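You operate a simulated robot arm through the tools that you are given. There is no shell and no other tool.

You are at the controls of a simulated robot arm. One attempt, no reset.

TASK
Draw 2 blue tubes from the grey rack into its blue tray.
Fine: push the tray in under the blue rack drawer and leave it there; the pin goes back down.
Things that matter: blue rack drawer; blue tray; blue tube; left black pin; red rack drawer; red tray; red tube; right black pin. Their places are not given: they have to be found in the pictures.

The check looks at the end state, three seconds after you hand in, the way a careful person would. Anything else that was tipped, shoved, dropped, spilled or broken makes it a failure.

THE ROBOT
A 7-joint arm with a two-finger parallel gripper, fixed in place. Base frame: the origin is at the foot of the arm, x ahead of it, y to its left, z up; the work surface is at about z = 0.8. Lengths are in m, angles in rad, forces in N, time in s.
With the tool pointing down near the work surface it reaches from about 0.24 to 0.68 m from the base axis. Its first joint turns from -1.152 to 1.152 rad. Payload 2.4 kg.
Tool frame: the origin (TCP) lies between the finger pads and is the grasp point; the fingertips stand 0.03 m ahead of it; z points along the fingers, y is the line along which they close. The gripper opens to 0.094 m. The fingers are 0.028 m wide and 0.01 m thick; the gripper's body (0.05 by 0.096 m) begins 0.055 m behind the TCP.
Orientation is that of the tool frame in the base frame, as a unit quaternion [x, y, z, w]. With the fingers straight down and closing along the base's y, the tool's x points along the base's -x, its y along +y and its z along -z.

THE INTERFACE
- The arm moves only by the tool drive_tool. Its argument "commands" is a list of rows, each a list of 3 entries, a list of its own where there are three numbers: the shift along the tool's x, y, z in m, then the turn, a rotation vector about the tool's x, y, z in rad, then the opening in per cent of the stroke, from 0 (shut) to 100 (fully open). In form: [[[dx, dy, dz], [ax, ay, az], jaw], ...]. A call has 1 to 20 rows; each row shifts and turns the commanded pose from where the row before left it, along the tool's axes as they then stand. A row lasts 0.2 s, in which the tool goes at most 0.05 m and 0.15 rad; a call with a longer step from one row to the next is refused whole, and so is a gripper value outside its range. Where a pose cannot be reached the arm comes as near as it can. A force on the tool above 90 N (or 10 N above the force at the start of the call, whichever is more), or a blocked arm, ends the call early, and 0.2 s more pass. Each finger travels about 0.153 m/s and halts on what it meets, pressing with about 43 N; the grip force reading is that of the motor and also rises with nothing between the fingers. The clock runs only during rows and for 0.2 s after the last one: add rows that do not move to give the fingers time. It gives the time, the measured TCP pose, the force on the tool (base axes), the opening and the grip force at its end, in the units of the frame above (readings bear some noise), with the torque about the TCP (base axes, N m) and any sound that the robot's microphone picked up.
- Cameras (640 x 400 px; columns grow to the right, rows downward): "scene" is fixed at [0.0573, 0.5049, 1.4326]; the picture's right is [-0.42, -0.91, 0.00], its down [-0.60, 0.28, -0.75] and it looks along [0.68, -0.32, -0.66] (base axes); focal length 214 px, centre (320, 200). "wrist" rides on the gripper at [0.076, 0.014, -0.102] in the tool frame; the picture's right is [-0.18, 0.98, 0.00], its down [-0.75, -0.14, -0.64] and it looks along [-0.63, -0.12, 0.77] (tool axes); focal length 243 px, centre (320, 200).
- grab_frame(camera): a new picture of that camera. No time passes.
- pixel_to_xyz(camera, pixels): there is no depth. For up to 12 entries [column, row, z] of the newest picture of that camera ("zoom" is the newest enlarged one), the place [x, y] in the base frame at which the ray of that pixel passes the height z, good to about 0.003 m. No time passes.
- inspect(camera, box): a new picture of the part [left, top, right, bottom] of that camera's present view, enlarged. No time passes.
- sign_off(): hands the job in; it is judged then, once.

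Unless the task says otherwise, let go and move clear before handing in.

The tools are called after "Call:" by a JSON object that holds its "name" and its "arguments". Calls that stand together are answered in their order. drive_tool: Moves the arm, as the interface text tells. Its arguments: {"type":"object","properties":{"commands":{"type":"array","items":{"type":"array"}}},"required":["commands"]} The other tools are called the same way: grab_frame (camera) takes a picture; pixel_to_xyz (camera, pixels) gives the place at which the rays of pixels pass given heights; inspect (camera, box) takes an enlarged picture of a part of a camera's view; sign_off () hands the job in.

At the start:

```text
clock: 0.0
eef_pos: [0.2632, 0.3301, 1.2904]
orientation: [0.0, 1.0, 0.0, -0.001]
ft_force: [0.1, -0.2, -1.1]
ft_torque: [0.0, 0.0, 0.02]
gripper_width: 0.0939
gripper_force: 0.0
```

scene: 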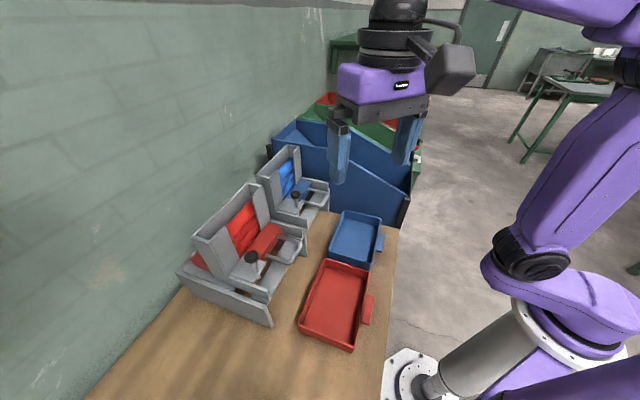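
wrist: 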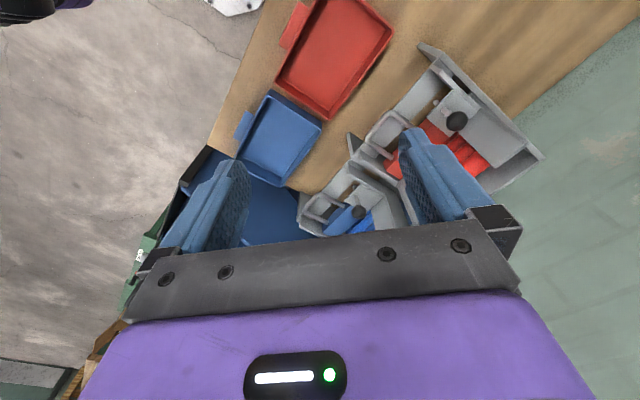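

The scene shows two grey racks: the red one near (230,240) and the blue one near (295,190). The blue tray is at (355,240) and the red tray at (335,305). I'll enlarge these areas first.

Call:
{"name": "inspect", "arguments": {"camera": "scene", "box": [240, 130, 400, 280]}}

Call:
{"name": "inspect", "arguments": {"camera": "wrist", "box": [200, 0, 560, 250]}}

Call:
{"name": "inspect", "arguments": {"camera": "scene", "box": [170, 170, 330, 340]}}

```text
2.67 times, centred on (320, 205) of scene
```

zoom: 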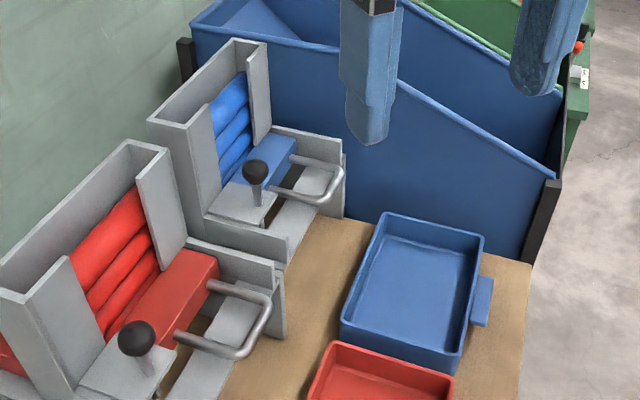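

```text
1.60 times, centred on (380, 125) of wrist
```

zoom: 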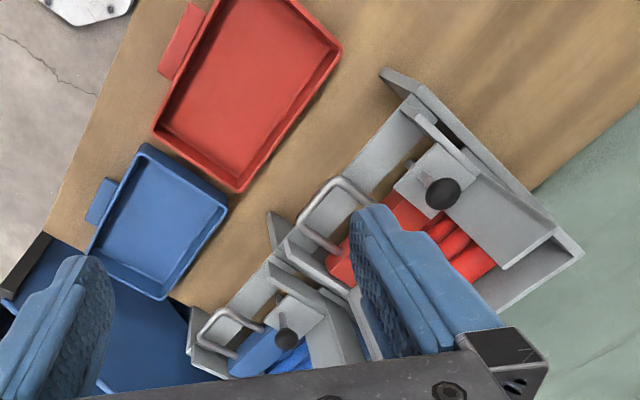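

```text
2.35 times, centred on (250, 255) of scene
```

zoom: 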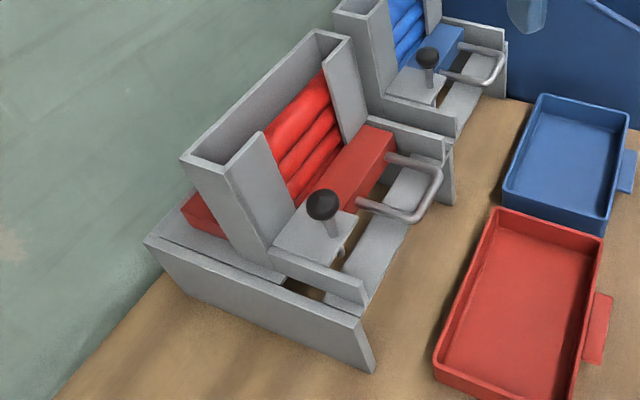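

The blue rack's drawer has a U handle at zoom (310,180) and a black pin at (255,175). To find positions I'll project pixels from the full scene view.

Call:
{"name": "grab_frame", "arguments": {"camera": "scene"}}

Call:
{"name": "pixel_to_xyz", "arguments": {"camera": "scene", "pixels": [[341, 212, 0.84], [382, 218, 0.84], [370, 270, 0.8], [328, 258, 0.8], [398, 229, 0.8], [386, 390, 0.8], [295, 195, 0.9], [320, 200, 0.87], [329, 210, 0.8], [308, 228, 0.8], [250, 257, 0.9], [272, 327, 0.8]]}}

Call:
{"name": "inspect", "arguments": {"camera": "scene", "box": [250, 140, 346, 240]}}

```text
taken
```

scene: 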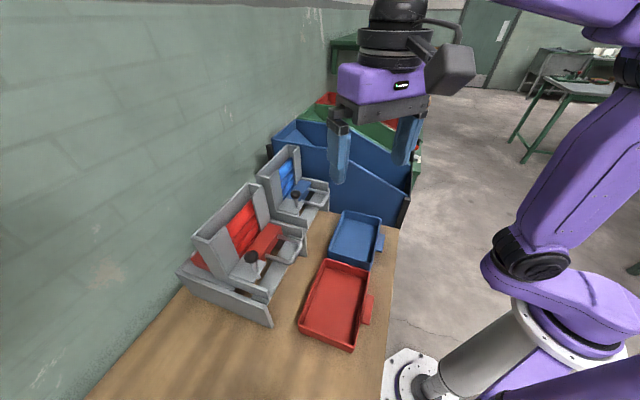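

```text
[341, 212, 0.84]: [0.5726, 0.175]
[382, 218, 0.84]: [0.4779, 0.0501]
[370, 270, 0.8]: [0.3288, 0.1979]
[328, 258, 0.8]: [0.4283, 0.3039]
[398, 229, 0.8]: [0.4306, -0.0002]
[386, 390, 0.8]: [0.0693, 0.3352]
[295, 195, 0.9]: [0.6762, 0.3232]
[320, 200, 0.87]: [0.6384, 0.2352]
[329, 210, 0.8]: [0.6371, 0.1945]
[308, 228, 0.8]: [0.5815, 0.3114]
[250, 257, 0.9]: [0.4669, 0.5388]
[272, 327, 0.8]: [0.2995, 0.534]
```

```text
4.00 times, centred on (298, 190) of scene
```

zoom: 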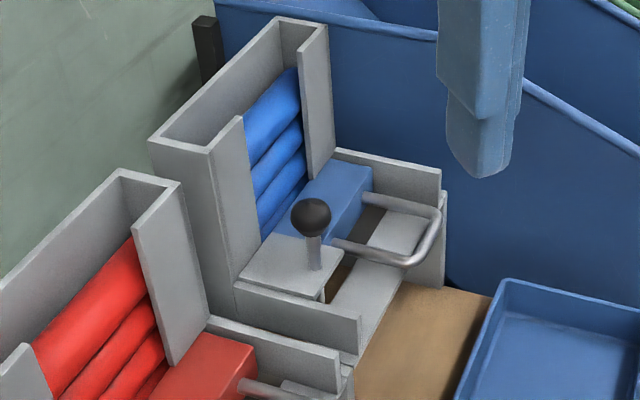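

The table edge runs diagonally in base axes, so the racks face roughly (-0.7,-0.7). I'll move in front of the blue rack and yaw so the wrist camera faces it.

Call:
{"name": "drive_tool", "arguments": {"commands": [[[-0.0234, -0.03125, 0.0125], [0, 0, 0], 100], [[-0.0234, -0.03125, 0.0125], [0, 0, 0], 100], [[-0.0234, -0.03125, 0.0125], [0, 0, 0], 100], [[-0.0234, -0.03125, 0.0125], [0, 0, 0], 100], [[-0.0234, -0.03125, 0.0125], [0, 0, 0], 100], [[-0.0234, -0.03125, 0.0125], [0, 0, 0], 100], [[-0.0234, -0.03125, 0.0125], [0, 0, 0], 100], [[-0.0234, -0.03125, 0.0125], [0, 0, 0], 100], [[0, 0, 0], [0, 0, -0.145], 100], [[0, 0, 0], [0, 0, -0.145], 100], [[0, 0, 0], [0, 0, -0.145], 100], [[0, 0, 0], [0, 0, -0.145], 100], [[0, 0, 0], [0, 0, -0.145], 100], [[0, 0, 0], [0, 0, -0.145], 100], [[0, 0, 0], [0, 0, -0.14], 100]]}}

Call:
{"name": "grab_frame", "arguments": {"camera": "wrist"}}

Call:
{"name": "grab_frame", "arguments": {"camera": "scene"}}

```text
clock: 3.2
eef_pos: [0.4483, 0.0809, 1.1903]
orientation: [-0.484, 0.875, 0.0, 0.0]
ft_force: [-0.2, -0.2, -0.1]
ft_torque: [0.01, -0.02, 0.01]
gripper_width: 0.0941
gripper_force: 0.0
```

```text
taken
```

wrist: 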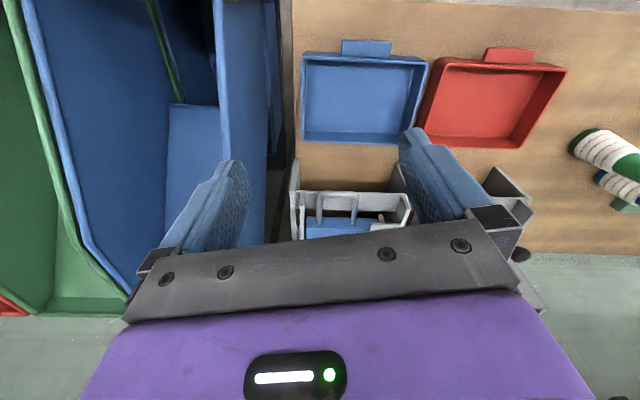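

```text
taken
```

scene: 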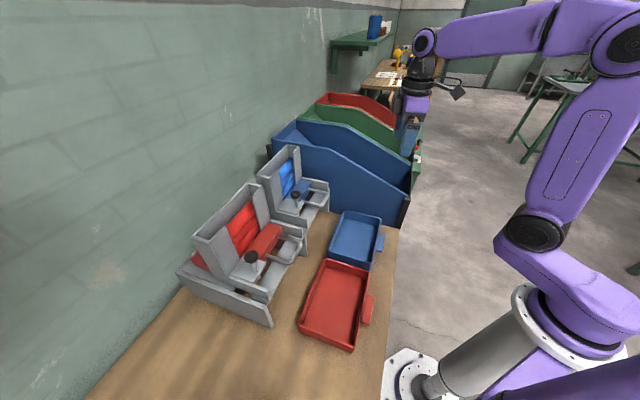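

The wrist camera is now aligned with the rack: the blue tray is at (365,97) with its tab at (366,47), and the rack handle is at (337,205). The fingers block the rack, so I'll tilt them outward to bring it into the clear part of the image.

Call:
{"name": "drive_tool", "arguments": {"commands": [[[0.0, 0, 0.03], [0, -0.14, 0], 100], [[0, 0, 0.03], [0, -0.14, 0], 100], [[0, 0, 0], [0, -0.14, 0], 100], [[0, 0, 0], [0, -0.14, 0], 100]]}}

Call:
{"name": "grab_frame", "arguments": {"camera": "wrist"}}

Call:
{"name": "inspect", "arguments": {"camera": "wrist", "box": [250, 60, 490, 210]}}

```text
clock: 4.2
eef_pos: [0.451, 0.085, 1.1307]
orientation: [-0.464, 0.841, 0.134, 0.243]
ft_force: [-0.8, 0.0, 0.1]
ft_torque: [0.0, 0.03, -0.01]
gripper_width: 0.094
gripper_force: 0.0
```

```text
taken
```

wrist: 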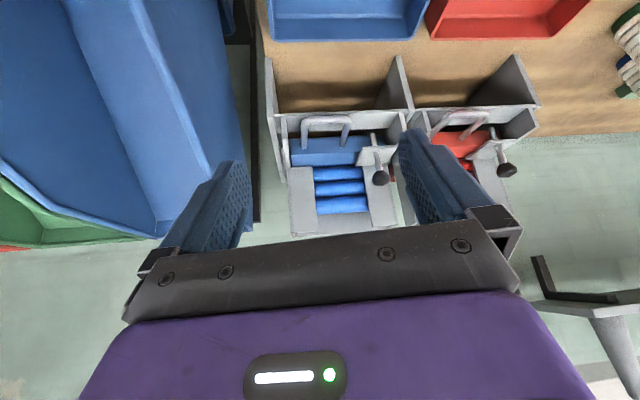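

```text
2.67 times, centred on (370, 135) of wrist
```

zoom: 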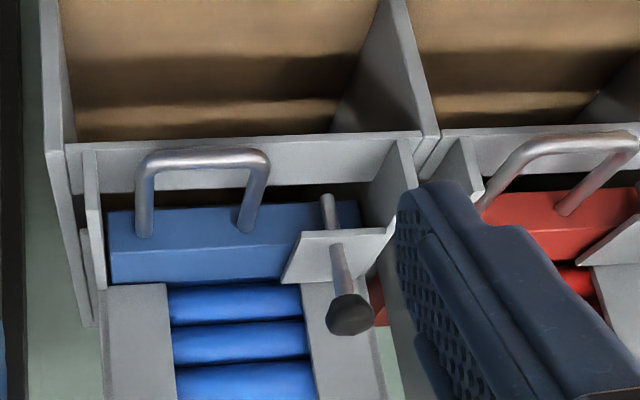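

This upside-down view shows the drawer block at (330,150), the U handle at (325,128) and the pin from (373,140) to its knob at (381,178). I'll triangulate the knob, handle and rack edges using both cameras.

Call:
{"name": "pixel_to_xyz", "arguments": {"camera": "wrist", "pixels": [[381, 178, 0.88], [381, 178, 0.92], [381, 178, 0.96], [381, 178, 1.0], [303, 122, 0.84], [303, 122, 0.88], [303, 122, 0.92], [350, 120, 0.84], [350, 120, 0.88], [350, 120, 0.92], [272, 39, 0.8], [410, 36, 0.8]]}}

Call:
{"name": "grab_frame", "arguments": {"camera": "scene"}}

Call:
{"name": "inspect", "arguments": {"camera": "scene", "box": [250, 140, 346, 240]}}

Call:
{"name": "pixel_to_xyz", "arguments": {"camera": "zoom", "pixels": [[311, 216, 0.88], [311, 216, 0.92], [311, 216, 0.96], [311, 216, 1.0], [438, 212, 0.84], [438, 212, 0.88], [438, 212, 0.92], [405, 264, 0.84], [405, 264, 0.88], [405, 264, 0.92], [445, 287, 0.8], [330, 145, 0.88]]}}

```text
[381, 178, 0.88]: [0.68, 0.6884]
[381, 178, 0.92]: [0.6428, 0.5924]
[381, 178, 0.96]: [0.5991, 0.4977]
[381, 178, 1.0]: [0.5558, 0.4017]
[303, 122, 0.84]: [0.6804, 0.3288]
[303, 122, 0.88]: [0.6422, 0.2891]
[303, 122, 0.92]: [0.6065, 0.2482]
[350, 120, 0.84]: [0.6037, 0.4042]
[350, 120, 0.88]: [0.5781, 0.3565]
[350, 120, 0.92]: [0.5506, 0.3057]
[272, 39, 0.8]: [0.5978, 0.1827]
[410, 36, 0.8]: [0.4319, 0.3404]
```

```text
taken
```

scene: 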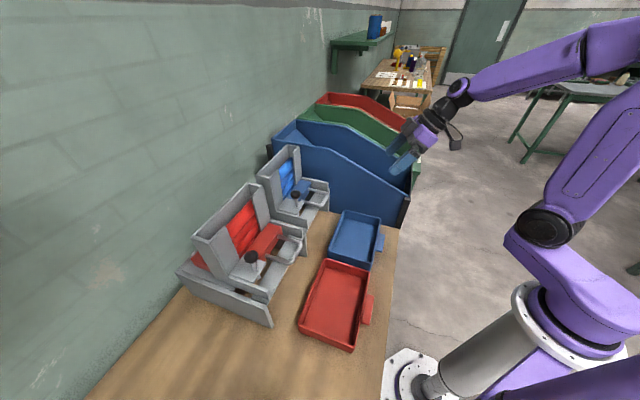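

```text
4.00 times, centred on (298, 190) of scene
```

zoom: 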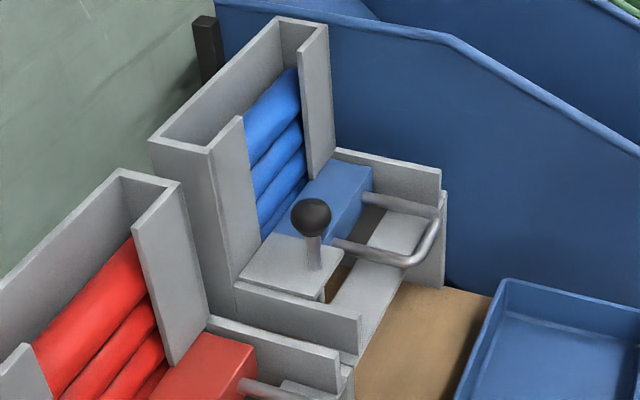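

```text
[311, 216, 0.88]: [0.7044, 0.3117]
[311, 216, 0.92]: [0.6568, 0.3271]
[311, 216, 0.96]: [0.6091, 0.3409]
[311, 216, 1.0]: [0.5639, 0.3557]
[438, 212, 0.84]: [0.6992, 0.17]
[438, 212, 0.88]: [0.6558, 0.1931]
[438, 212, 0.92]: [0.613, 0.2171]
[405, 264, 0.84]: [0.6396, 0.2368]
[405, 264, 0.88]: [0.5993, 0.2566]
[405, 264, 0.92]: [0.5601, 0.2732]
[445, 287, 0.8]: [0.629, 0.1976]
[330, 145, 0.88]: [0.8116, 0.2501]
```

Triangulation puts the knob at about (0.538, 0.358, 1.02) and the handle bar from (0.591,0.229) to (0.539,0.281) at z≈0.94, so the rack is yawed 45°. Next I'll enlarge both views again and project more of the rack's features.

Call:
{"name": "inspect", "arguments": {"camera": "wrist", "box": [255, 50, 415, 240]}}

Call:
{"name": "pixel_to_xyz", "arguments": {"camera": "wrist", "pixels": [[304.4, 148.1, 0.939], [342.6, 146.2, 0.939], [290, 165, 0.96], [290, 165, 0.94], [363, 151, 0.96], [313, 168, 0.96], [363, 166, 0.96], [275, 115, 0.9], [275, 115, 0.94], [408, 109, 0.9], [408, 109, 0.94], [373, 136, 0.92]]}}

```text
2.11 times, centred on (335, 145) of wrist
```

zoom: 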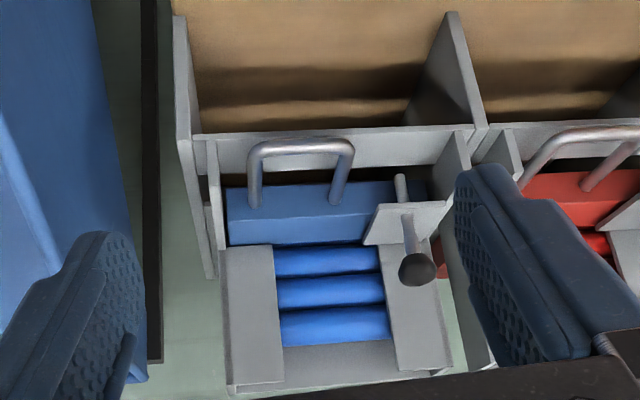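

```text
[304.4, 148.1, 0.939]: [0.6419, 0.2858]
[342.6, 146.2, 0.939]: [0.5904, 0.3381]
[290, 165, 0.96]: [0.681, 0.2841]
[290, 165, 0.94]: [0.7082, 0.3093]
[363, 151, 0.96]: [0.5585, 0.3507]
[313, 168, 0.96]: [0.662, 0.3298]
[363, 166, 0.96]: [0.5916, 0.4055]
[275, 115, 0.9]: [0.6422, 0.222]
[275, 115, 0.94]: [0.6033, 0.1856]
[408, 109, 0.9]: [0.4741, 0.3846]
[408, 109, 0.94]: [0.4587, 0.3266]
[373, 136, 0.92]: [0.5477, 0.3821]
```

The handle legs meet the drawer face at u≈0.656, where u is the diagonal depth axis, and the pin stands about 2 cm in front of it. I'll lower and tilt more to look under the rack, where the tray must go.

Call:
{"name": "drive_tool", "arguments": {"commands": [[[0.0177, 0, 0.0282], [0, 0, 0], 100], [[0.0177, 0, 0.0282], [0, 0, 0], 100], [[0.0177, 0, 0.0282], [0, 0, 0], 100], [[0, 0, 0], [0, -0.14, 0], 100], [[0, 0, 0], [0, -0.14, 0], 100], [[0, 0, 0], [0, -0.14, 0], 100], [[0, 0, 0], [0, -0.14, 0], 100]]}}

Call:
{"name": "grab_frame", "arguments": {"camera": "wrist"}}

Call:
{"name": "grab_frame", "arguments": {"camera": "scene"}}

```text
clock: 5.8
eef_pos: [0.4506, 0.0837, 1.0313]
orientation: [-0.409, 0.741, 0.257, 0.466]
ft_force: [0.7, 0.4, -0.7]
ft_torque: [0.0, -0.01, -0.01]
gripper_width: 0.0939
gripper_force: 0.0
```

```text
taken
```

wrist: 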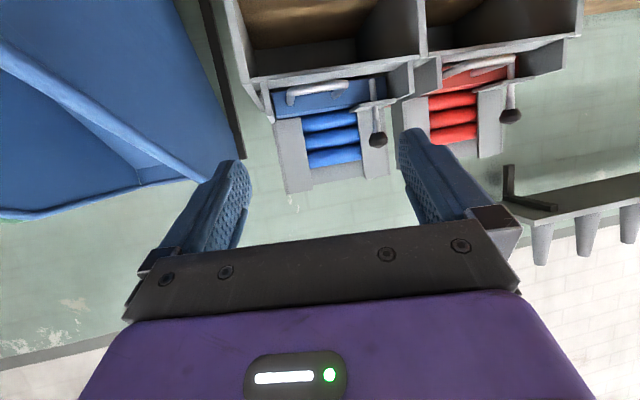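

```text
taken
```

scene: 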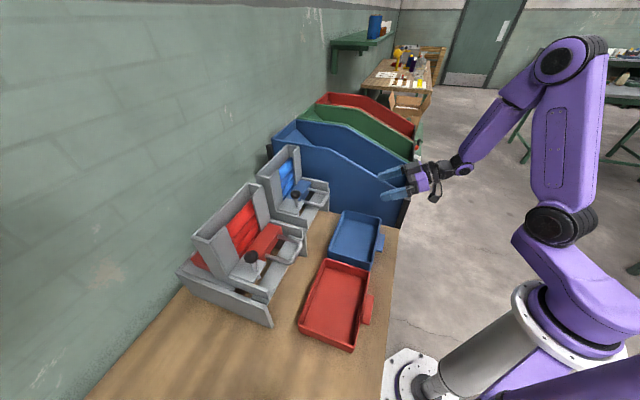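

Call:
{"name": "inspect", "arguments": {"camera": "wrist", "box": [210, 0, 450, 200]}}

```text
2.00 times, centred on (330, 100) of wrist
```

zoom: 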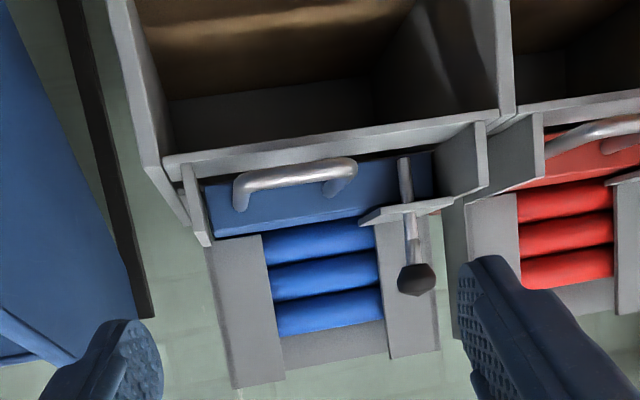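

Under the shelf there's a grey back wall whose foot is at zoom (170,100)–(350,85). I'll project that and the knob and handle from this view.

Call:
{"name": "pixel_to_xyz", "arguments": {"camera": "wrist", "pixels": [[295, 49, 0.8], [388, 39, 0.8], [418, 139, 1.0], [418, 139, 1.02], [418, 139, 1.04], [292, 86, 0.9], [292, 86, 0.88], [455, 58, 0.9], [455, 58, 0.88], [328, 94, 0.939], [385, 82, 0.939], [340, 97, 0.94]]}}

Call:
{"name": "pixel_to_xyz", "arguments": {"camera": "zoom", "pixels": [[170, 100, 0.8], [350, 80, 0.8], [417, 278, 1.0], [417, 278, 1.03], [403, 160, 0.9], [403, 160, 0.92], [403, 160, 0.94], [410, 205, 0.96], [410, 205, 0.98], [240, 180, 0.939], [350, 165, 0.939], [240, 208, 0.939]]}}

```text
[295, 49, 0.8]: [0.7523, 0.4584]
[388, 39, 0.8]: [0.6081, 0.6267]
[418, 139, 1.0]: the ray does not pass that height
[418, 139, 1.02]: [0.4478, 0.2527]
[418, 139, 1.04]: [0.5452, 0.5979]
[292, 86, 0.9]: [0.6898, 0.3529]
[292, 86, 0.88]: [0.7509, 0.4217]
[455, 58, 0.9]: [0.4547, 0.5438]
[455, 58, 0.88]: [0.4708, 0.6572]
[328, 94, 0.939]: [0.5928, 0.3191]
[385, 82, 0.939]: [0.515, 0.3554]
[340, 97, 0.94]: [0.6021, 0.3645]
```

```text
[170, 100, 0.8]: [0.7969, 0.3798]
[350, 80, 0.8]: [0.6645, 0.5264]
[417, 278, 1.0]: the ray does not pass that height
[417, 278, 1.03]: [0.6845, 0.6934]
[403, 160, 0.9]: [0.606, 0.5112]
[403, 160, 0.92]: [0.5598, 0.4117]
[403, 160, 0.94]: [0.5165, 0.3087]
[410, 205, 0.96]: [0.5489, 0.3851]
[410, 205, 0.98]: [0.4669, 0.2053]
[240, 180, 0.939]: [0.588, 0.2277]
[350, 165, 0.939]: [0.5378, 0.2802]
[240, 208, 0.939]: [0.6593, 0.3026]
```

The handle position is confirmed. The back wall foot is near u≈0.84 and the pin's lower tip is around z≈0.93. I'll rise, return to vertical with yaw at 45°, and look down at the slot and tray to measure them.

Call:
{"name": "drive_tool", "arguments": {"commands": [[[-0.042, 0, -0.0203], [0, 0, 0], 100], [[-0.042, 0, -0.0203], [0, 0, 0], 100], [[-0.042, 0, -0.0203], [0, 0, 0], 100], [[0, 0, 0], [0, 0.14, 0], 100], [[0, 0, 0], [0, 0.14, 0], 100], [[0, 0, 0], [0, 0.14, 0], 100], [[0, 0, 0], [0, 0.14, 0], 100], [[0, 0, 0], [0, 0.14, 0], 100], [[0, 0, 0], [0, 0.14, 0], 100], [[0, 0, 0], [0, 0.14, 0], 100], [[0, 0, 0], [0, 0.14, 0], 100], [[0, 0, 0], [0, 0, 0.1], 100], [[0, 0, 0], [0, 0, 0.125], 100], [[-0.02, 0.02, 0], [0, 0, 0], 100], [[-0.03, 0.02, 0], [0, 0, 0], 100], [[-0.03, 0.02, 0], [0, 0, 0], 100], [[-0.03, 0.009, 0], [0, 0, 0], 100]]}}

Call:
{"name": "grab_frame", "arguments": {"camera": "wrist"}}

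Call:
{"name": "inspect", "arguments": {"camera": "wrist", "box": [200, 0, 460, 220]}}

```text
clock: 9.4
eef_pos: [0.4819, 0.2111, 1.1724]
orientation: [-0.382, 0.924, -0.001, -0.001]
ft_force: [-0.2, -0.5, -0.8]
ft_torque: [0.0, 0.0, -0.01]
gripper_width: 0.094
gripper_force: 0.1
```

```text
taken
```

wrist: 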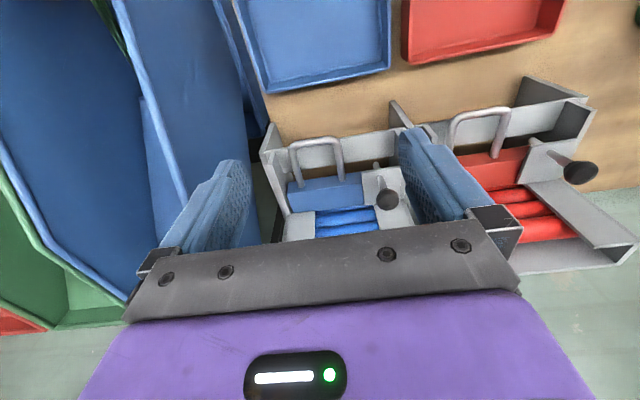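

```text
1.82 times, centred on (330, 110) of wrist
```

zoom: 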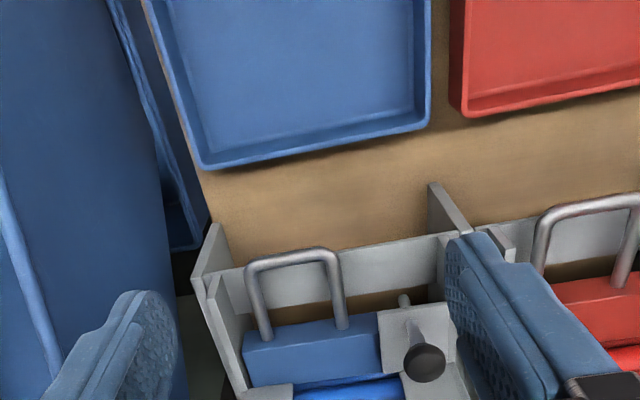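

From above, the slot is the brown strip at zoom (310,305) between the grey front plate and the drawer face. I'll project these features along with the tray's far corners.

Call:
{"name": "pixel_to_xyz", "arguments": {"camera": "zoom", "pixels": [[424, 362, 1.0], [424, 362, 1.02], [424, 362, 1.04], [207, 168, 0.84], [207, 168, 0.82], [432, 128, 0.84], [432, 128, 0.82], [244, 352, 0.96], [380, 345, 0.96], [405, 300, 0.93], [248, 265, 0.939], [338, 253, 0.939]]}}

Call:
{"name": "pixel_to_xyz", "arguments": {"camera": "zoom", "pixels": [[214, 225, 0.8], [428, 185, 0.8], [240, 272, 0.88], [240, 272, 0.9], [455, 235, 0.88], [455, 235, 0.9], [290, 305, 0.88], [240, 310, 0.88], [380, 292, 0.88], [262, 340, 0.939], [342, 328, 0.939], [405, 320, 0.96]]}}

```text
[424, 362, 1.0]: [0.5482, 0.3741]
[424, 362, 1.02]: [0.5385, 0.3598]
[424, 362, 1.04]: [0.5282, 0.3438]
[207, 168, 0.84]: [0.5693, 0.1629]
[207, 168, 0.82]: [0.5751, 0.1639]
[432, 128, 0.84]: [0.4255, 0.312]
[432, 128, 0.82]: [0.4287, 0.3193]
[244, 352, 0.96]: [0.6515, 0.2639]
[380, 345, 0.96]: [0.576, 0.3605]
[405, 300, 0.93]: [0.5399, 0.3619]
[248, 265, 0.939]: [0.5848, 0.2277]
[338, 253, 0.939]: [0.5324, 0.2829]
```

```text
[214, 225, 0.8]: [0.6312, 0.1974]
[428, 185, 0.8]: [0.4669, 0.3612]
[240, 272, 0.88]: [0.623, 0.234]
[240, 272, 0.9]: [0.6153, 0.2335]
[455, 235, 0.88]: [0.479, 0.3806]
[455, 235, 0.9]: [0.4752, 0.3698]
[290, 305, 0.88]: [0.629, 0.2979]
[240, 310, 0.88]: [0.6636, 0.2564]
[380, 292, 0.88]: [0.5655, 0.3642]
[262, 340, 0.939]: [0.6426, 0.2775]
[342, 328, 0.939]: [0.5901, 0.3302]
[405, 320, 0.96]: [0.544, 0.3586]
```

The knob is confirmed at (0.538,0.359,1.02). The tray looks only slightly narrower than the bay, so I'll enlarge the panel tips and tray edges for precision.

Call:
{"name": "inspect", "arguments": {"camera": "wrist", "box": [255, 75, 335, 185]}}

Call:
{"name": "inspect", "arguments": {"camera": "wrist", "box": [340, 30, 430, 160]}}

Call:
{"name": "inspect", "arguments": {"camera": "wrist", "box": [230, 0, 430, 110]}}

```text
3.64 times, centred on (295, 130) of wrist
```

zoom: 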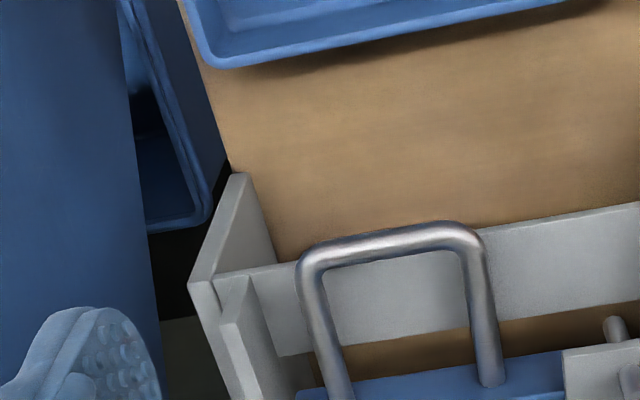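

```text
3.08 times, centred on (385, 95) of wrist
```

zoom: 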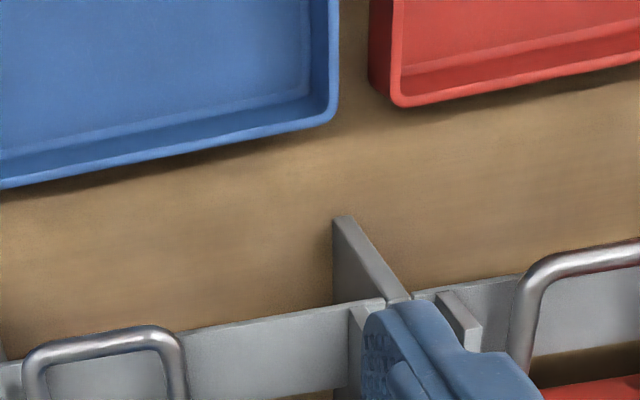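

```text
3.20 times, centred on (330, 55) of wrist
```

zoom: 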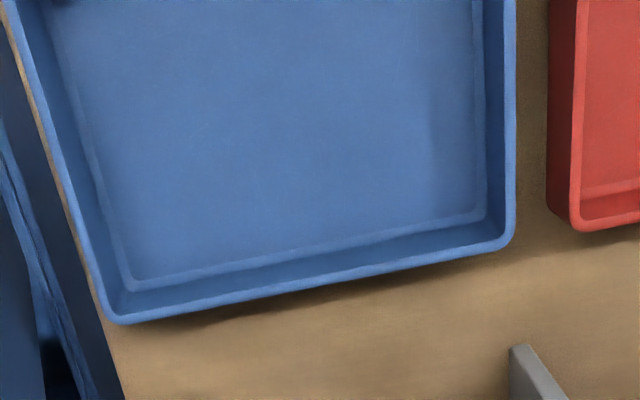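

I'll project the inner edges of the bay's side panels and the tray's rim edges.

Call:
{"name": "pixel_to_xyz", "arguments": {"camera": "wrist", "pixels": [[274.6, 123.1, 0.8], [270.7, 123.1, 0.8], [283.1, 146.5, 0.8], [389.4, 108.4, 0.8], [395, 107.8, 0.8], [389, 128, 0.8], [264.7, 152, 0.9], [402, 126.5, 0.9]]}}

Call:
{"name": "pixel_to_xyz", "arguments": {"camera": "zoom", "pixels": [[510, 347, 0.8], [528, 345, 0.8], [108, 318, 0.84], [512, 243, 0.84], [515, 0, 0.84], [2, 0, 0.84], [132, 290, 0.805], [487, 217, 0.805], [478, 0, 0.805], [45, 0, 0.805], [108, 318, 0.83], [512, 243, 0.83]]}}

```text
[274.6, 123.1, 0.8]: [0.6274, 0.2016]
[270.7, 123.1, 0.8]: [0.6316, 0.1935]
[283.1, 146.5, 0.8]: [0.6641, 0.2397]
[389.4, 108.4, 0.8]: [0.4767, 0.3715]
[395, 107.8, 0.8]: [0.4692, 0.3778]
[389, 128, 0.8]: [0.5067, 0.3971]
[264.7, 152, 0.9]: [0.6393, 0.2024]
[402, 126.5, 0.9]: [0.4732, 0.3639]
```

```text
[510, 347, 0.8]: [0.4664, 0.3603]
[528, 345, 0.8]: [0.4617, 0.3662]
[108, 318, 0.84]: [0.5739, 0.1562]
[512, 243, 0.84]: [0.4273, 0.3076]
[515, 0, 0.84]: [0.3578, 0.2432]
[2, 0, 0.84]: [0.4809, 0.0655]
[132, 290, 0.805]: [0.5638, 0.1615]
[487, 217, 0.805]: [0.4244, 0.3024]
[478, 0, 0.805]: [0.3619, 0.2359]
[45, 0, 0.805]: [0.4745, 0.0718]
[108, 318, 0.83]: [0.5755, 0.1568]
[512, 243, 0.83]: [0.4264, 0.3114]
```

The bay's inner faces are at v≈-0.301 and -0.075 and the tray spans v≈-0.295 to -0.083, so it's aligned with about 7 mm clearance per side. I'll look closer at the slot and shelf from the scene camera to see where the tube falls.

Call:
{"name": "inspect", "arguments": {"camera": "scene", "box": [285, 170, 345, 235]}}

Call:
{"name": "inspect", "arguments": {"camera": "wrist", "box": [270, 110, 410, 200]}}

```text
6.15 times, centred on (315, 202) of scene
```

zoom: 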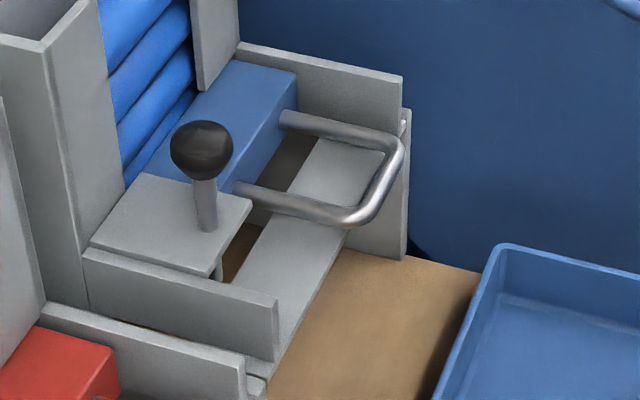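

```text
4.44 times, centred on (340, 155) of wrist
```

zoom: 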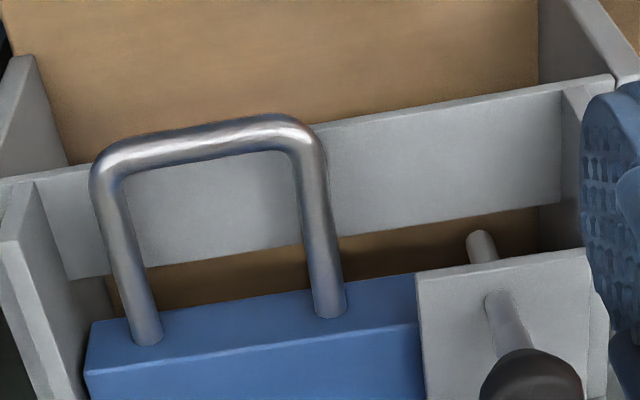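

It's clear now: the drawer slides between side rails over a horizontal shelf, and the drop slot lies just in front of and under the drawer at u≈0.65. With the tray's near wall flush with the panel fronts (u≈0.585), it would be centred under the slot. I'll move back to measure the tray's near edge and tab.

Call:
{"name": "drive_tool", "arguments": {"commands": [[[0.045, 0, 0], [0, 0, 0], 100], [[0.045, 0, 0], [0, 0, 0], 100], [[0.045, 0, 0], [0, 0, 0], 100], [[0.045, 0, 0], [0, 0, 0], 100], [[0.02, 0, 0], [0, 0, 0], 100]]}}

Call:
{"name": "grab_frame", "arguments": {"camera": "wrist"}}

Call:
{"name": "inspect", "arguments": {"camera": "wrist", "box": [220, 30, 440, 200]}}

```text
clock: 10.6
eef_pos: [0.3423, 0.0695, 1.1704]
orientation: [-0.383, 0.924, 0.0, 0.0]
ft_force: [0.9, -0.1, 0.0]
ft_torque: [-0.04, -0.06, -0.02]
gripper_width: 0.0939
gripper_force: 0.0
```

```text
taken
```

wrist: 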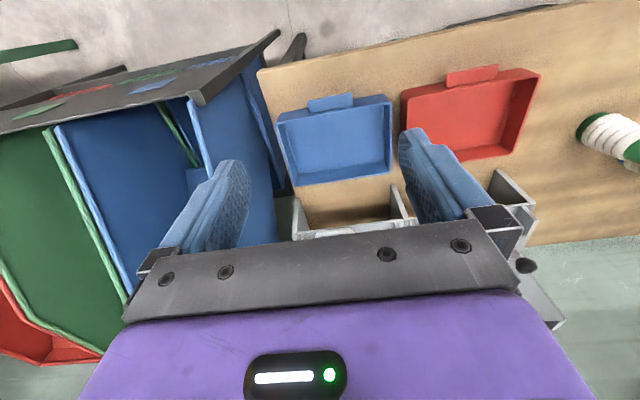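

```text
2.35 times, centred on (330, 115) of wrist
```

zoom: 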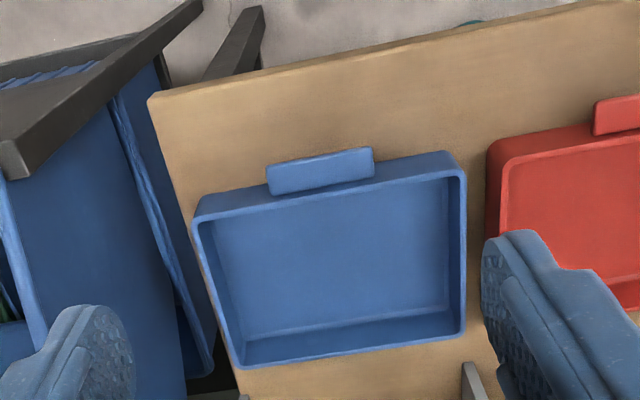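

I'll project the near wall's base and rim and the tab from this zoom.

Call:
{"name": "pixel_to_xyz", "arguments": {"camera": "zoom", "pixels": [[200, 200, 0.8], [447, 152, 0.8], [197, 220, 0.84], [462, 176, 0.84], [240, 368, 0.84], [463, 333, 0.84], [268, 170, 0.82], [370, 149, 0.82], [272, 193, 0.82], [373, 176, 0.82], [268, 170, 0.83], [370, 149, 0.83]]}}

```text
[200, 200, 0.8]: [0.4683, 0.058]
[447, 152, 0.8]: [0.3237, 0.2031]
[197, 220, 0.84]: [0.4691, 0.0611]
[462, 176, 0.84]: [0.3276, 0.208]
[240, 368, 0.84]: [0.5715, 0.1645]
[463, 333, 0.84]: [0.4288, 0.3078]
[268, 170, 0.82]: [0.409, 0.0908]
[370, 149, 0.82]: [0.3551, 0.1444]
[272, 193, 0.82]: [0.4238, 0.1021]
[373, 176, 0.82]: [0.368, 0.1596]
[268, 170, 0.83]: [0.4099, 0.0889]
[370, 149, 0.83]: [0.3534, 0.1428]
```

The tray has its near wall at u≈0.373, far wall at 0.520 and rim at z≈0.84; the tab spans v -0.225 to -0.149. I'll descend on the robot side and tilt the fingers outward so the body clears the handle, then straddle the tab and push the near wall with both open fingers.

Call:
{"name": "drive_tool", "arguments": {"commands": [[[0, 0.001, 0.048], [0, 0, 0], 100], [[0, 0.001, 0.048], [0, 0, 0], 100], [[0, 0.001, 0.048], [0, 0, 0], 100], [[0, 0.001, 0.048], [0, 0, 0], 100], [[0, 0.001, 0.048], [0, 0, 0], 100], [[0, 0.001, 0.045], [0, 0, 0], 100], [[0, 0, 0], [0, -0.125, 0], 100], [[0, 0, 0], [0, -0.125, 0], 100], [[0, 0, 0], [0, -0.125, 0], 100], [[0, 0, 0], [0, -0.125, 0], 100], [[0, 0, 0], [0, 0, 0], 100]]}}

Call:
{"name": "grab_frame", "arguments": {"camera": "wrist"}}

Call:
{"name": "grab_frame", "arguments": {"camera": "scene"}}

```text
clock: 13.0
eef_pos: [0.3431, 0.0674, 0.8849]
orientation: [-0.381, 0.916, 0.062, 0.111]
ft_force: [0.4, -0.9, 0.1]
ft_torque: [0.01, 0.04, -0.01]
gripper_width: 0.0942
gripper_force: 0.0
out of reach, approached as far as the arm can: row 7, 8, 9, 10
```

```text
taken
```

wrist: 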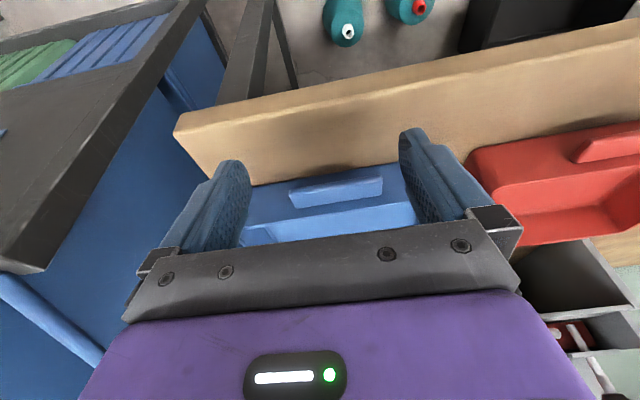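

```text
taken
```

scene: 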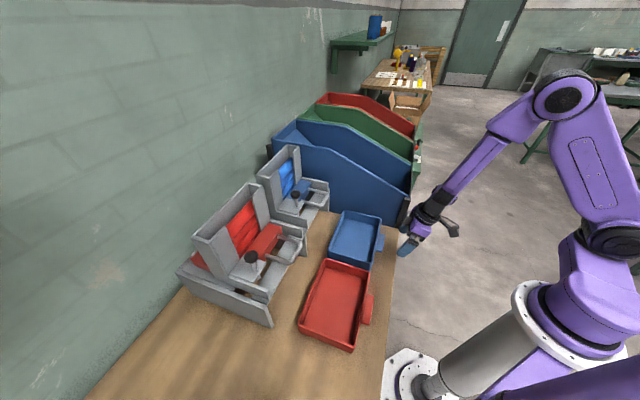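

The arm could only tilt about 0.25 rad this close to its base. I'll restore vertical, lower behind the tray wall, push straight, and add the tilt further out.

Call:
{"name": "drive_tool", "arguments": {"commands": [[[0, 0, 0], [0, 0.125, 0], 100], [[0, 0, 0], [0, 0.125, 0], 100], [[0, 0, 0], [0, 0, 0], 100]]}}

```text
clock: 13.8
eef_pos: [0.3446, 0.0685, 0.884]
orientation: [-0.387, 0.922, 0.021, 0.014]
ft_force: [0.1, 0.5, -0.1]
ft_torque: [0.04, 0.01, 0.0]
gripper_width: 0.094
gripper_force: 0.1
out of reach, approached as far as the arm can: row 2
```

I'll move a few centimetres outward (tips still above the rim) and correct the small residual tilt there.

Call:
{"name": "drive_tool", "arguments": {"commands": [[[-0.02, 0.004, -0.01], [0, 0, 0], 100], [[-0.02, 0.004, 0], [0, 0, 0], 100], [[0, 0, 0], [0.0, 0.0, 0], 100]]}}

```text
clock: 14.6
eef_pos: [0.3671, 0.0961, 0.8879]
orientation: [-0.386, 0.923, 0.014, -0.004]
ft_force: [0.1, -0.5, 0.1]
ft_torque: [0.0, 0.0, -0.02]
gripper_width: 0.0941
gripper_force: 0.0
out of reach, approached as far as the arm can: row 1
```

Now I'll correct the small residual rotation, centre on the tab, and lower so the fingers straddle it just in front of the wall.

Call:
{"name": "drive_tool", "arguments": {"commands": [[[0, 0.0046, 0], [0.029, 0.003, 0.007], 100], [[0, 0, 0.023], [0, 0, 0], 100], [[0, 0, 0.02], [0, 0, 0], 100], [[0, 0, 0], [0, 0, 0], 100]]}}

Call:
{"name": "grab_frame", "arguments": {"camera": "wrist"}}

Call:
{"name": "inspect", "arguments": {"camera": "scene", "box": [310, 190, 450, 290]}}

```text
clock: 15.6
eef_pos: [0.3627, 0.0986, 0.8446]
orientation: [-0.382, 0.924, 0.0, 0.001]
ft_force: [0.6, -1.3, 0.6]
ft_torque: [-0.03, -0.01, 0.01]
gripper_width: 0.0937
gripper_force: 0.1
```

```text
taken
```

wrist: 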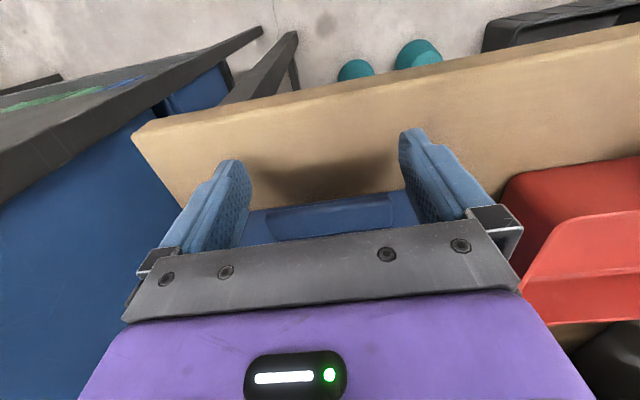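

```text
4.00 times, centred on (380, 240) of scene
```

zoom: 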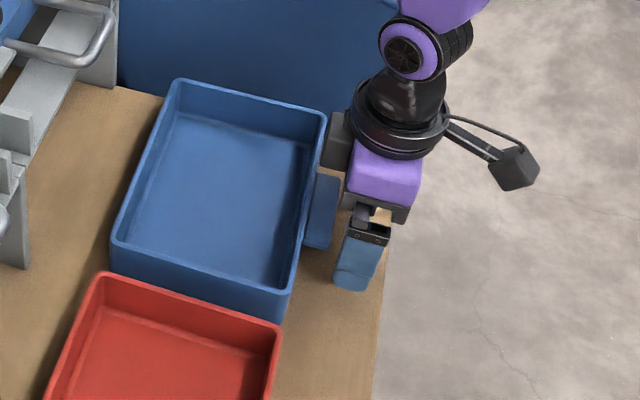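

The fingers straddle the tab just in front of the near wall. Pushing forward in small steps.

Call:
{"name": "drive_tool", "arguments": {"commands": [[[-0.02, 0, 0], [0, 0, 0], 100], [[-0.015, 0, 0], [0, 0, 0], 100], [[-0.015, 0, 0], [0, 0, 0], 100], [[-0.015, 0, 0], [0, 0, 0], 100], [[-0.015, 0, 0], [0, 0, 0], 100], [[-0.015, 0, 0], [0, 0, 0], 100], [[-0.015, 0, 0], [0, 0, 0], 100], [[-0.01, 0, 0], [0, 0, 0], 100]]}}

Call:
{"name": "inspect", "arguments": {"camera": "scene", "box": [280, 160, 440, 290]}}

```text
clock: 17.4
eef_pos: [0.4493, 0.1835, 0.8466]
orientation: [-0.382, 0.924, 0.0, 0.0]
ft_force: [-0.1, -0.6, -0.3]
ft_torque: [-0.01, 0.04, -0.01]
gripper_width: 0.094
gripper_force: 0.0
```

```text
3.08 times, centred on (360, 225) of scene
```

zoom: 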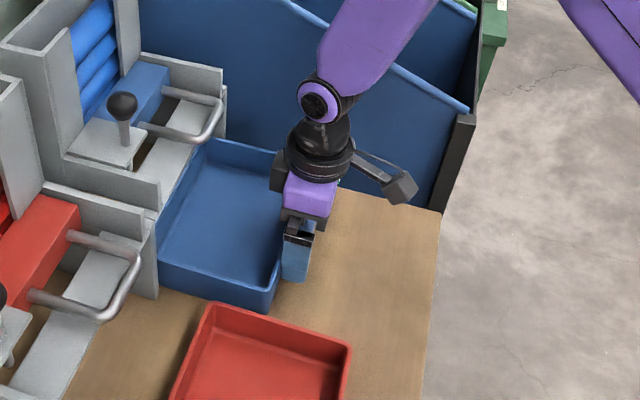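

The tray is entering the bay squarely. I'll tilt the fingers outward 0.5 rad now to keep the body clear of the drawer handle.

Call:
{"name": "drive_tool", "arguments": {"commands": [[[0, 0, 0], [0, -0.1, 0], 100], [[0, 0, 0], [0, -0.1, 0], 100], [[0, 0, 0], [0, -0.1, 0], 100], [[0, 0, 0], [0, -0.1, 0], 100], [[0, 0, 0], [0, -0.1, 0], 100], [[0, 0, 0], [0, 0, 0], 100]]}}

Call:
{"name": "grab_frame", "arguments": {"camera": "wrist"}}

Call:
{"name": "inspect", "arguments": {"camera": "scene", "box": [280, 160, 440, 290]}}

```text
clock: 18.5
eef_pos: [0.4757, 0.151, 0.8387]
orientation: [-0.328, 0.929, 0.104, 0.138]
ft_force: [-23.7, -9.2, 32.5]
ft_torque: [-1.55, -0.61, 0.62]
gripper_width: 0.0942
gripper_force: 0.1
stopped in row 5: the force on the tool passed its limit at 105 N (the readings are from after the stop); the commanded pose is now the measured one
```

```text
taken
```

wrist: 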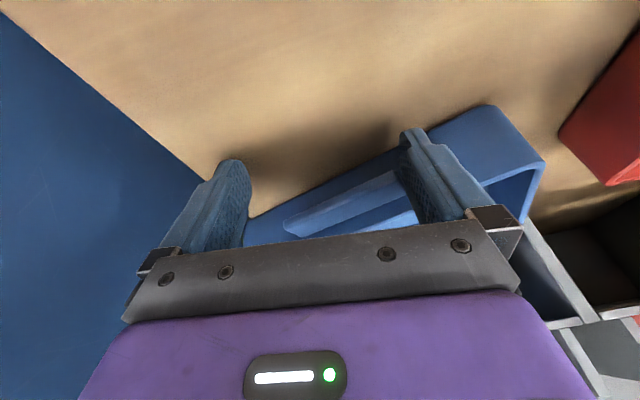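

```text
3.08 times, centred on (360, 225) of scene
```

zoom: 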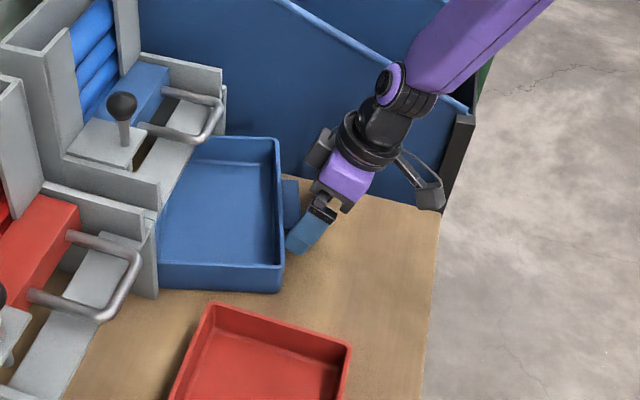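

The tilt near the joint limit dragged the tool sideways and the tray got yawed, with about 105 N peak force. I'll lift straight up, then level the tool and inspect.

Call:
{"name": "drive_tool", "arguments": {"commands": [[[-0.0065, 0.002, -0.019], [0, 0, 0], 100], [[-0.0162, 0.0051, -0.047], [0, 0, 0], 100], [[-0.0162, 0.0051, -0.047], [0, 0, 0], 100], [[0, 0, 0], [0, 0, 0], 100]]}}

Call:
{"name": "grab_frame", "arguments": {"camera": "wrist"}}

Call:
{"name": "grab_frame", "arguments": {"camera": "scene"}}

```text
clock: 19.5
eef_pos: [0.4789, 0.1492, 0.9554]
orientation: [-0.324, 0.93, 0.103, 0.142]
ft_force: [0.1, 0.8, -0.3]
ft_torque: [0.0, -0.04, -0.01]
gripper_width: 0.094
gripper_force: 0.0
```

```text
taken
```

wrist: 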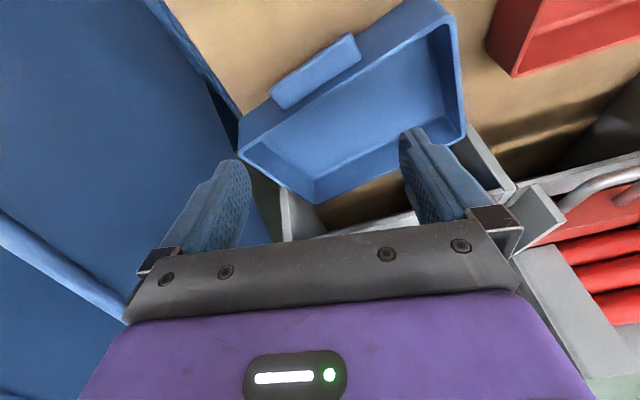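

```text
taken
```

scene: 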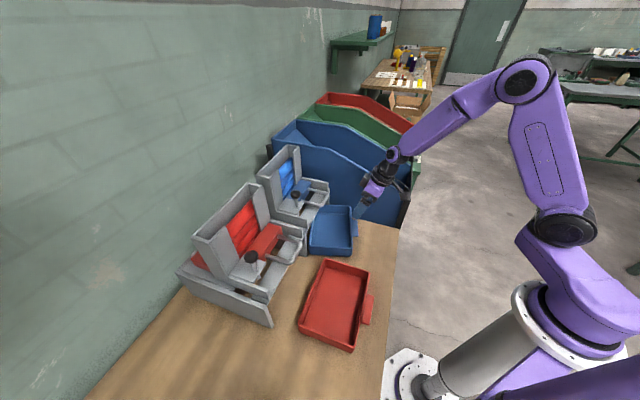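

The tray is yawed about 12° but still on the table and nothing else has moved. I'll rise, level the tool, and move back for a measuring view.

Call:
{"name": "drive_tool", "arguments": {"commands": [[[-0.0155, 0.005, -0.046], [0, 0, 0], 100], [[-0.0155, 0.005, -0.046], [0, 0, 0], 100], [[-0.0155, 0.005, -0.046], [0, 0, 0], 100], [[-0.0155, 0.005, -0.046], [0, 0, 0], 100], [[0, 0, 0], [0.0273, 0.1143, -0.038], 100], [[0, 0, 0], [0.0273, 0.1143, -0.038], 100], [[0, 0, 0], [0.0273, 0.1143, -0.038], 100], [[0.03, 0.02, 0], [0, 0, 0], 100], [[0.03, 0.01, 0], [0, 0, 0], 100], [[0, 0, 0], [0, 0, 0], 100]]}}

Call:
{"name": "grab_frame", "arguments": {"camera": "wrist"}}

Call:
{"name": "inspect", "arguments": {"camera": "wrist", "box": [220, 0, 440, 200]}}

Call:
{"name": "inspect", "arguments": {"camera": "scene", "box": [260, 140, 420, 290]}}

```text
clock: 21.7
eef_pos: [0.4119, 0.1277, 1.1517]
orientation: [-0.385, 0.923, 0.0, -0.001]
ft_force: [-0.4, 0.2, -0.1]
ft_torque: [-0.01, -0.03, 0.0]
gripper_width: 0.0939
gripper_force: 0.0
```

```text
taken
```

wrist: 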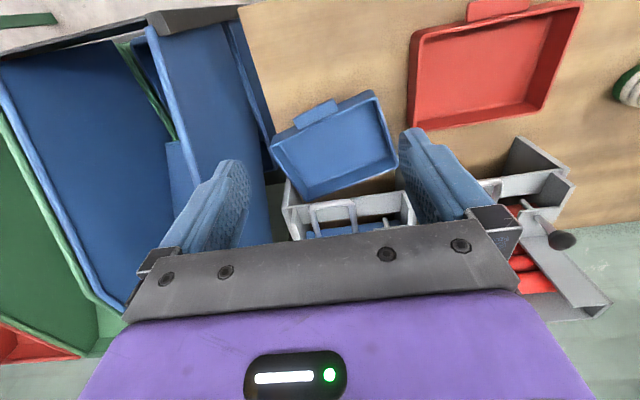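

```text
2.00 times, centred on (330, 100) of wrist
```

zoom: 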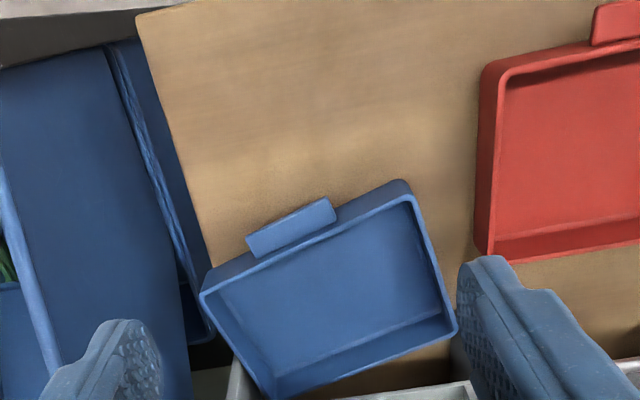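

```text
2.67 times, centred on (340, 215) of scene
```

zoom: 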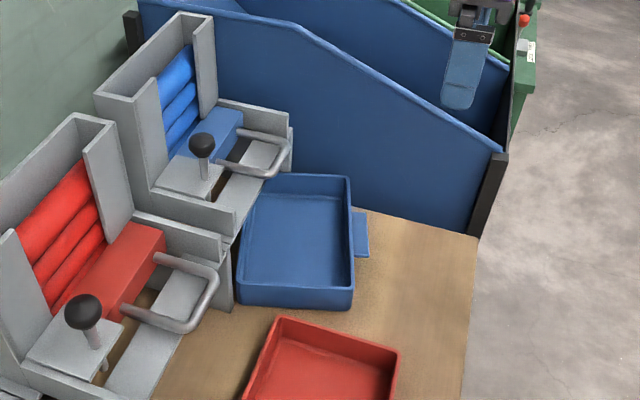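

I'll project the tray's rim corners and tab to get its pose.

Call:
{"name": "pixel_to_xyz", "arguments": {"camera": "zoom", "pixels": [[200, 296, 0.84], [412, 195, 0.84], [457, 330, 0.84], [265, 395, 0.84], [247, 241, 0.825], [328, 199, 0.825], [337, 218, 0.825], [260, 257, 0.825], [210, 272, 0.8], [398, 180, 0.8], [240, 358, 0.8], [206, 275, 0.8]]}}

```text
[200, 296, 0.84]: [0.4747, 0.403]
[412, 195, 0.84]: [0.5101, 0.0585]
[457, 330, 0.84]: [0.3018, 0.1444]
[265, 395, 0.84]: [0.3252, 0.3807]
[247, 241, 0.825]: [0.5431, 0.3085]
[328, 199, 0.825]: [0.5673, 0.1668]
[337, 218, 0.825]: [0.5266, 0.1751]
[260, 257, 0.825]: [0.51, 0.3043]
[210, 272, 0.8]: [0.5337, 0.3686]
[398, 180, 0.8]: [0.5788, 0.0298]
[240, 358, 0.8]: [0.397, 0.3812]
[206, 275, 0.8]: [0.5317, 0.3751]
```

The last zoom was the scene one, so I'll redo this with wrist pixel coordinates.

Call:
{"name": "pixel_to_xyz", "arguments": {"camera": "wrist", "pixels": [[270, 147.5, 0.84], [377, 97, 0.84], [398.5, 165, 0.84], [303, 198, 0.84], [293.5, 120.5, 0.825], [334, 99.5, 0.825], [338.5, 109, 0.825], [300, 128.5, 0.825], [275, 135, 0.8], [369, 90, 0.8], [289.5, 181, 0.8]]}}

```text
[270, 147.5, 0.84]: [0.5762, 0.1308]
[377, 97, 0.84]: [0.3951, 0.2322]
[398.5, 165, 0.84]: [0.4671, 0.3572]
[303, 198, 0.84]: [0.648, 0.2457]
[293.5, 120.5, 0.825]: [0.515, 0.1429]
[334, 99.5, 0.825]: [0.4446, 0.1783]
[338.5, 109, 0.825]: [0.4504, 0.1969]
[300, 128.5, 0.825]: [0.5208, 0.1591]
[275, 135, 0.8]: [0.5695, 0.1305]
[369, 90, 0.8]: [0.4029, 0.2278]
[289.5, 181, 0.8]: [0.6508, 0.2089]
```

The tray is yawed about 15.5°, with its centre at u≈0.54, v≈-0.198. I'll grip it by the tab, which fits across its width between the fingers, then pull back, straighten and reinsert. First I'll line up above the tab.

Call:
{"name": "drive_tool", "arguments": {"commands": [[[-0.037, -0.011, 0], [0, 0, 0], 100], [[-0.0366, -0.0112, 0], [0, 0, 0], 100], [[0, 0, 0.02], [0, 0, -0.135], 100], [[0, 0, 0.02], [0, 0, -0.135], 100], [[0, 0, 0.045], [0, 0, 0], 100], [[0, 0, 0.045], [0, 0, 0], 100], [[0, 0, 0.045], [0, 0, 0], 100], [[0, 0, 0.035], [0, 0, 0], 100], [[0, 0, 0], [0, 0, 0], 100]]}}

Call:
{"name": "grab_frame", "arguments": {"camera": "wrist"}}

Call:
{"name": "inspect", "arguments": {"camera": "scene", "box": [260, 140, 420, 290]}}

```text
clock: 23.7
eef_pos: [0.4806, 0.1658, 0.9403]
orientation: [-0.505, 0.863, 0.001, -0.001]
ft_force: [-0.1, -0.4, 0.5]
ft_torque: [0.0, 0.01, 0.02]
gripper_width: 0.0939
gripper_force: 0.1
```

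```text
taken
```

wrist: 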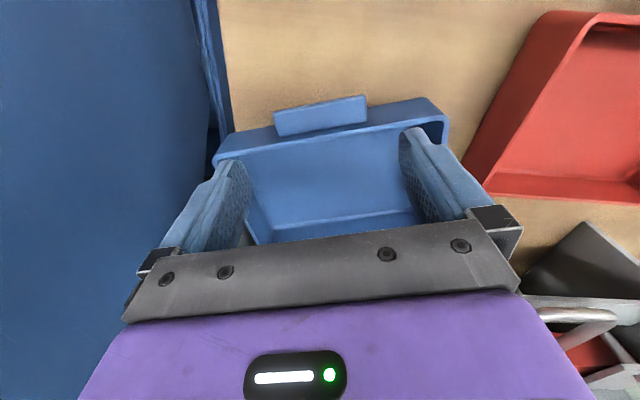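

```text
2.67 times, centred on (340, 215) of scene
```

zoom: 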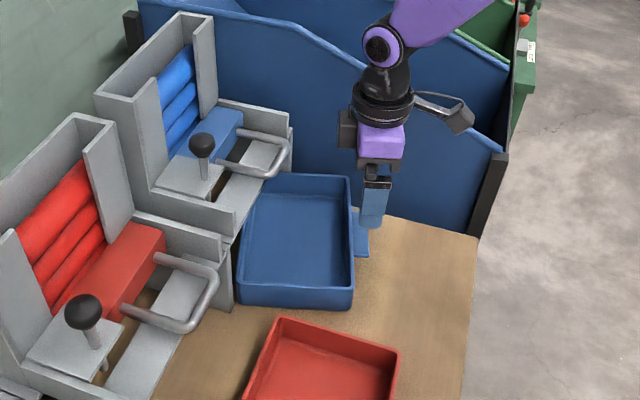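

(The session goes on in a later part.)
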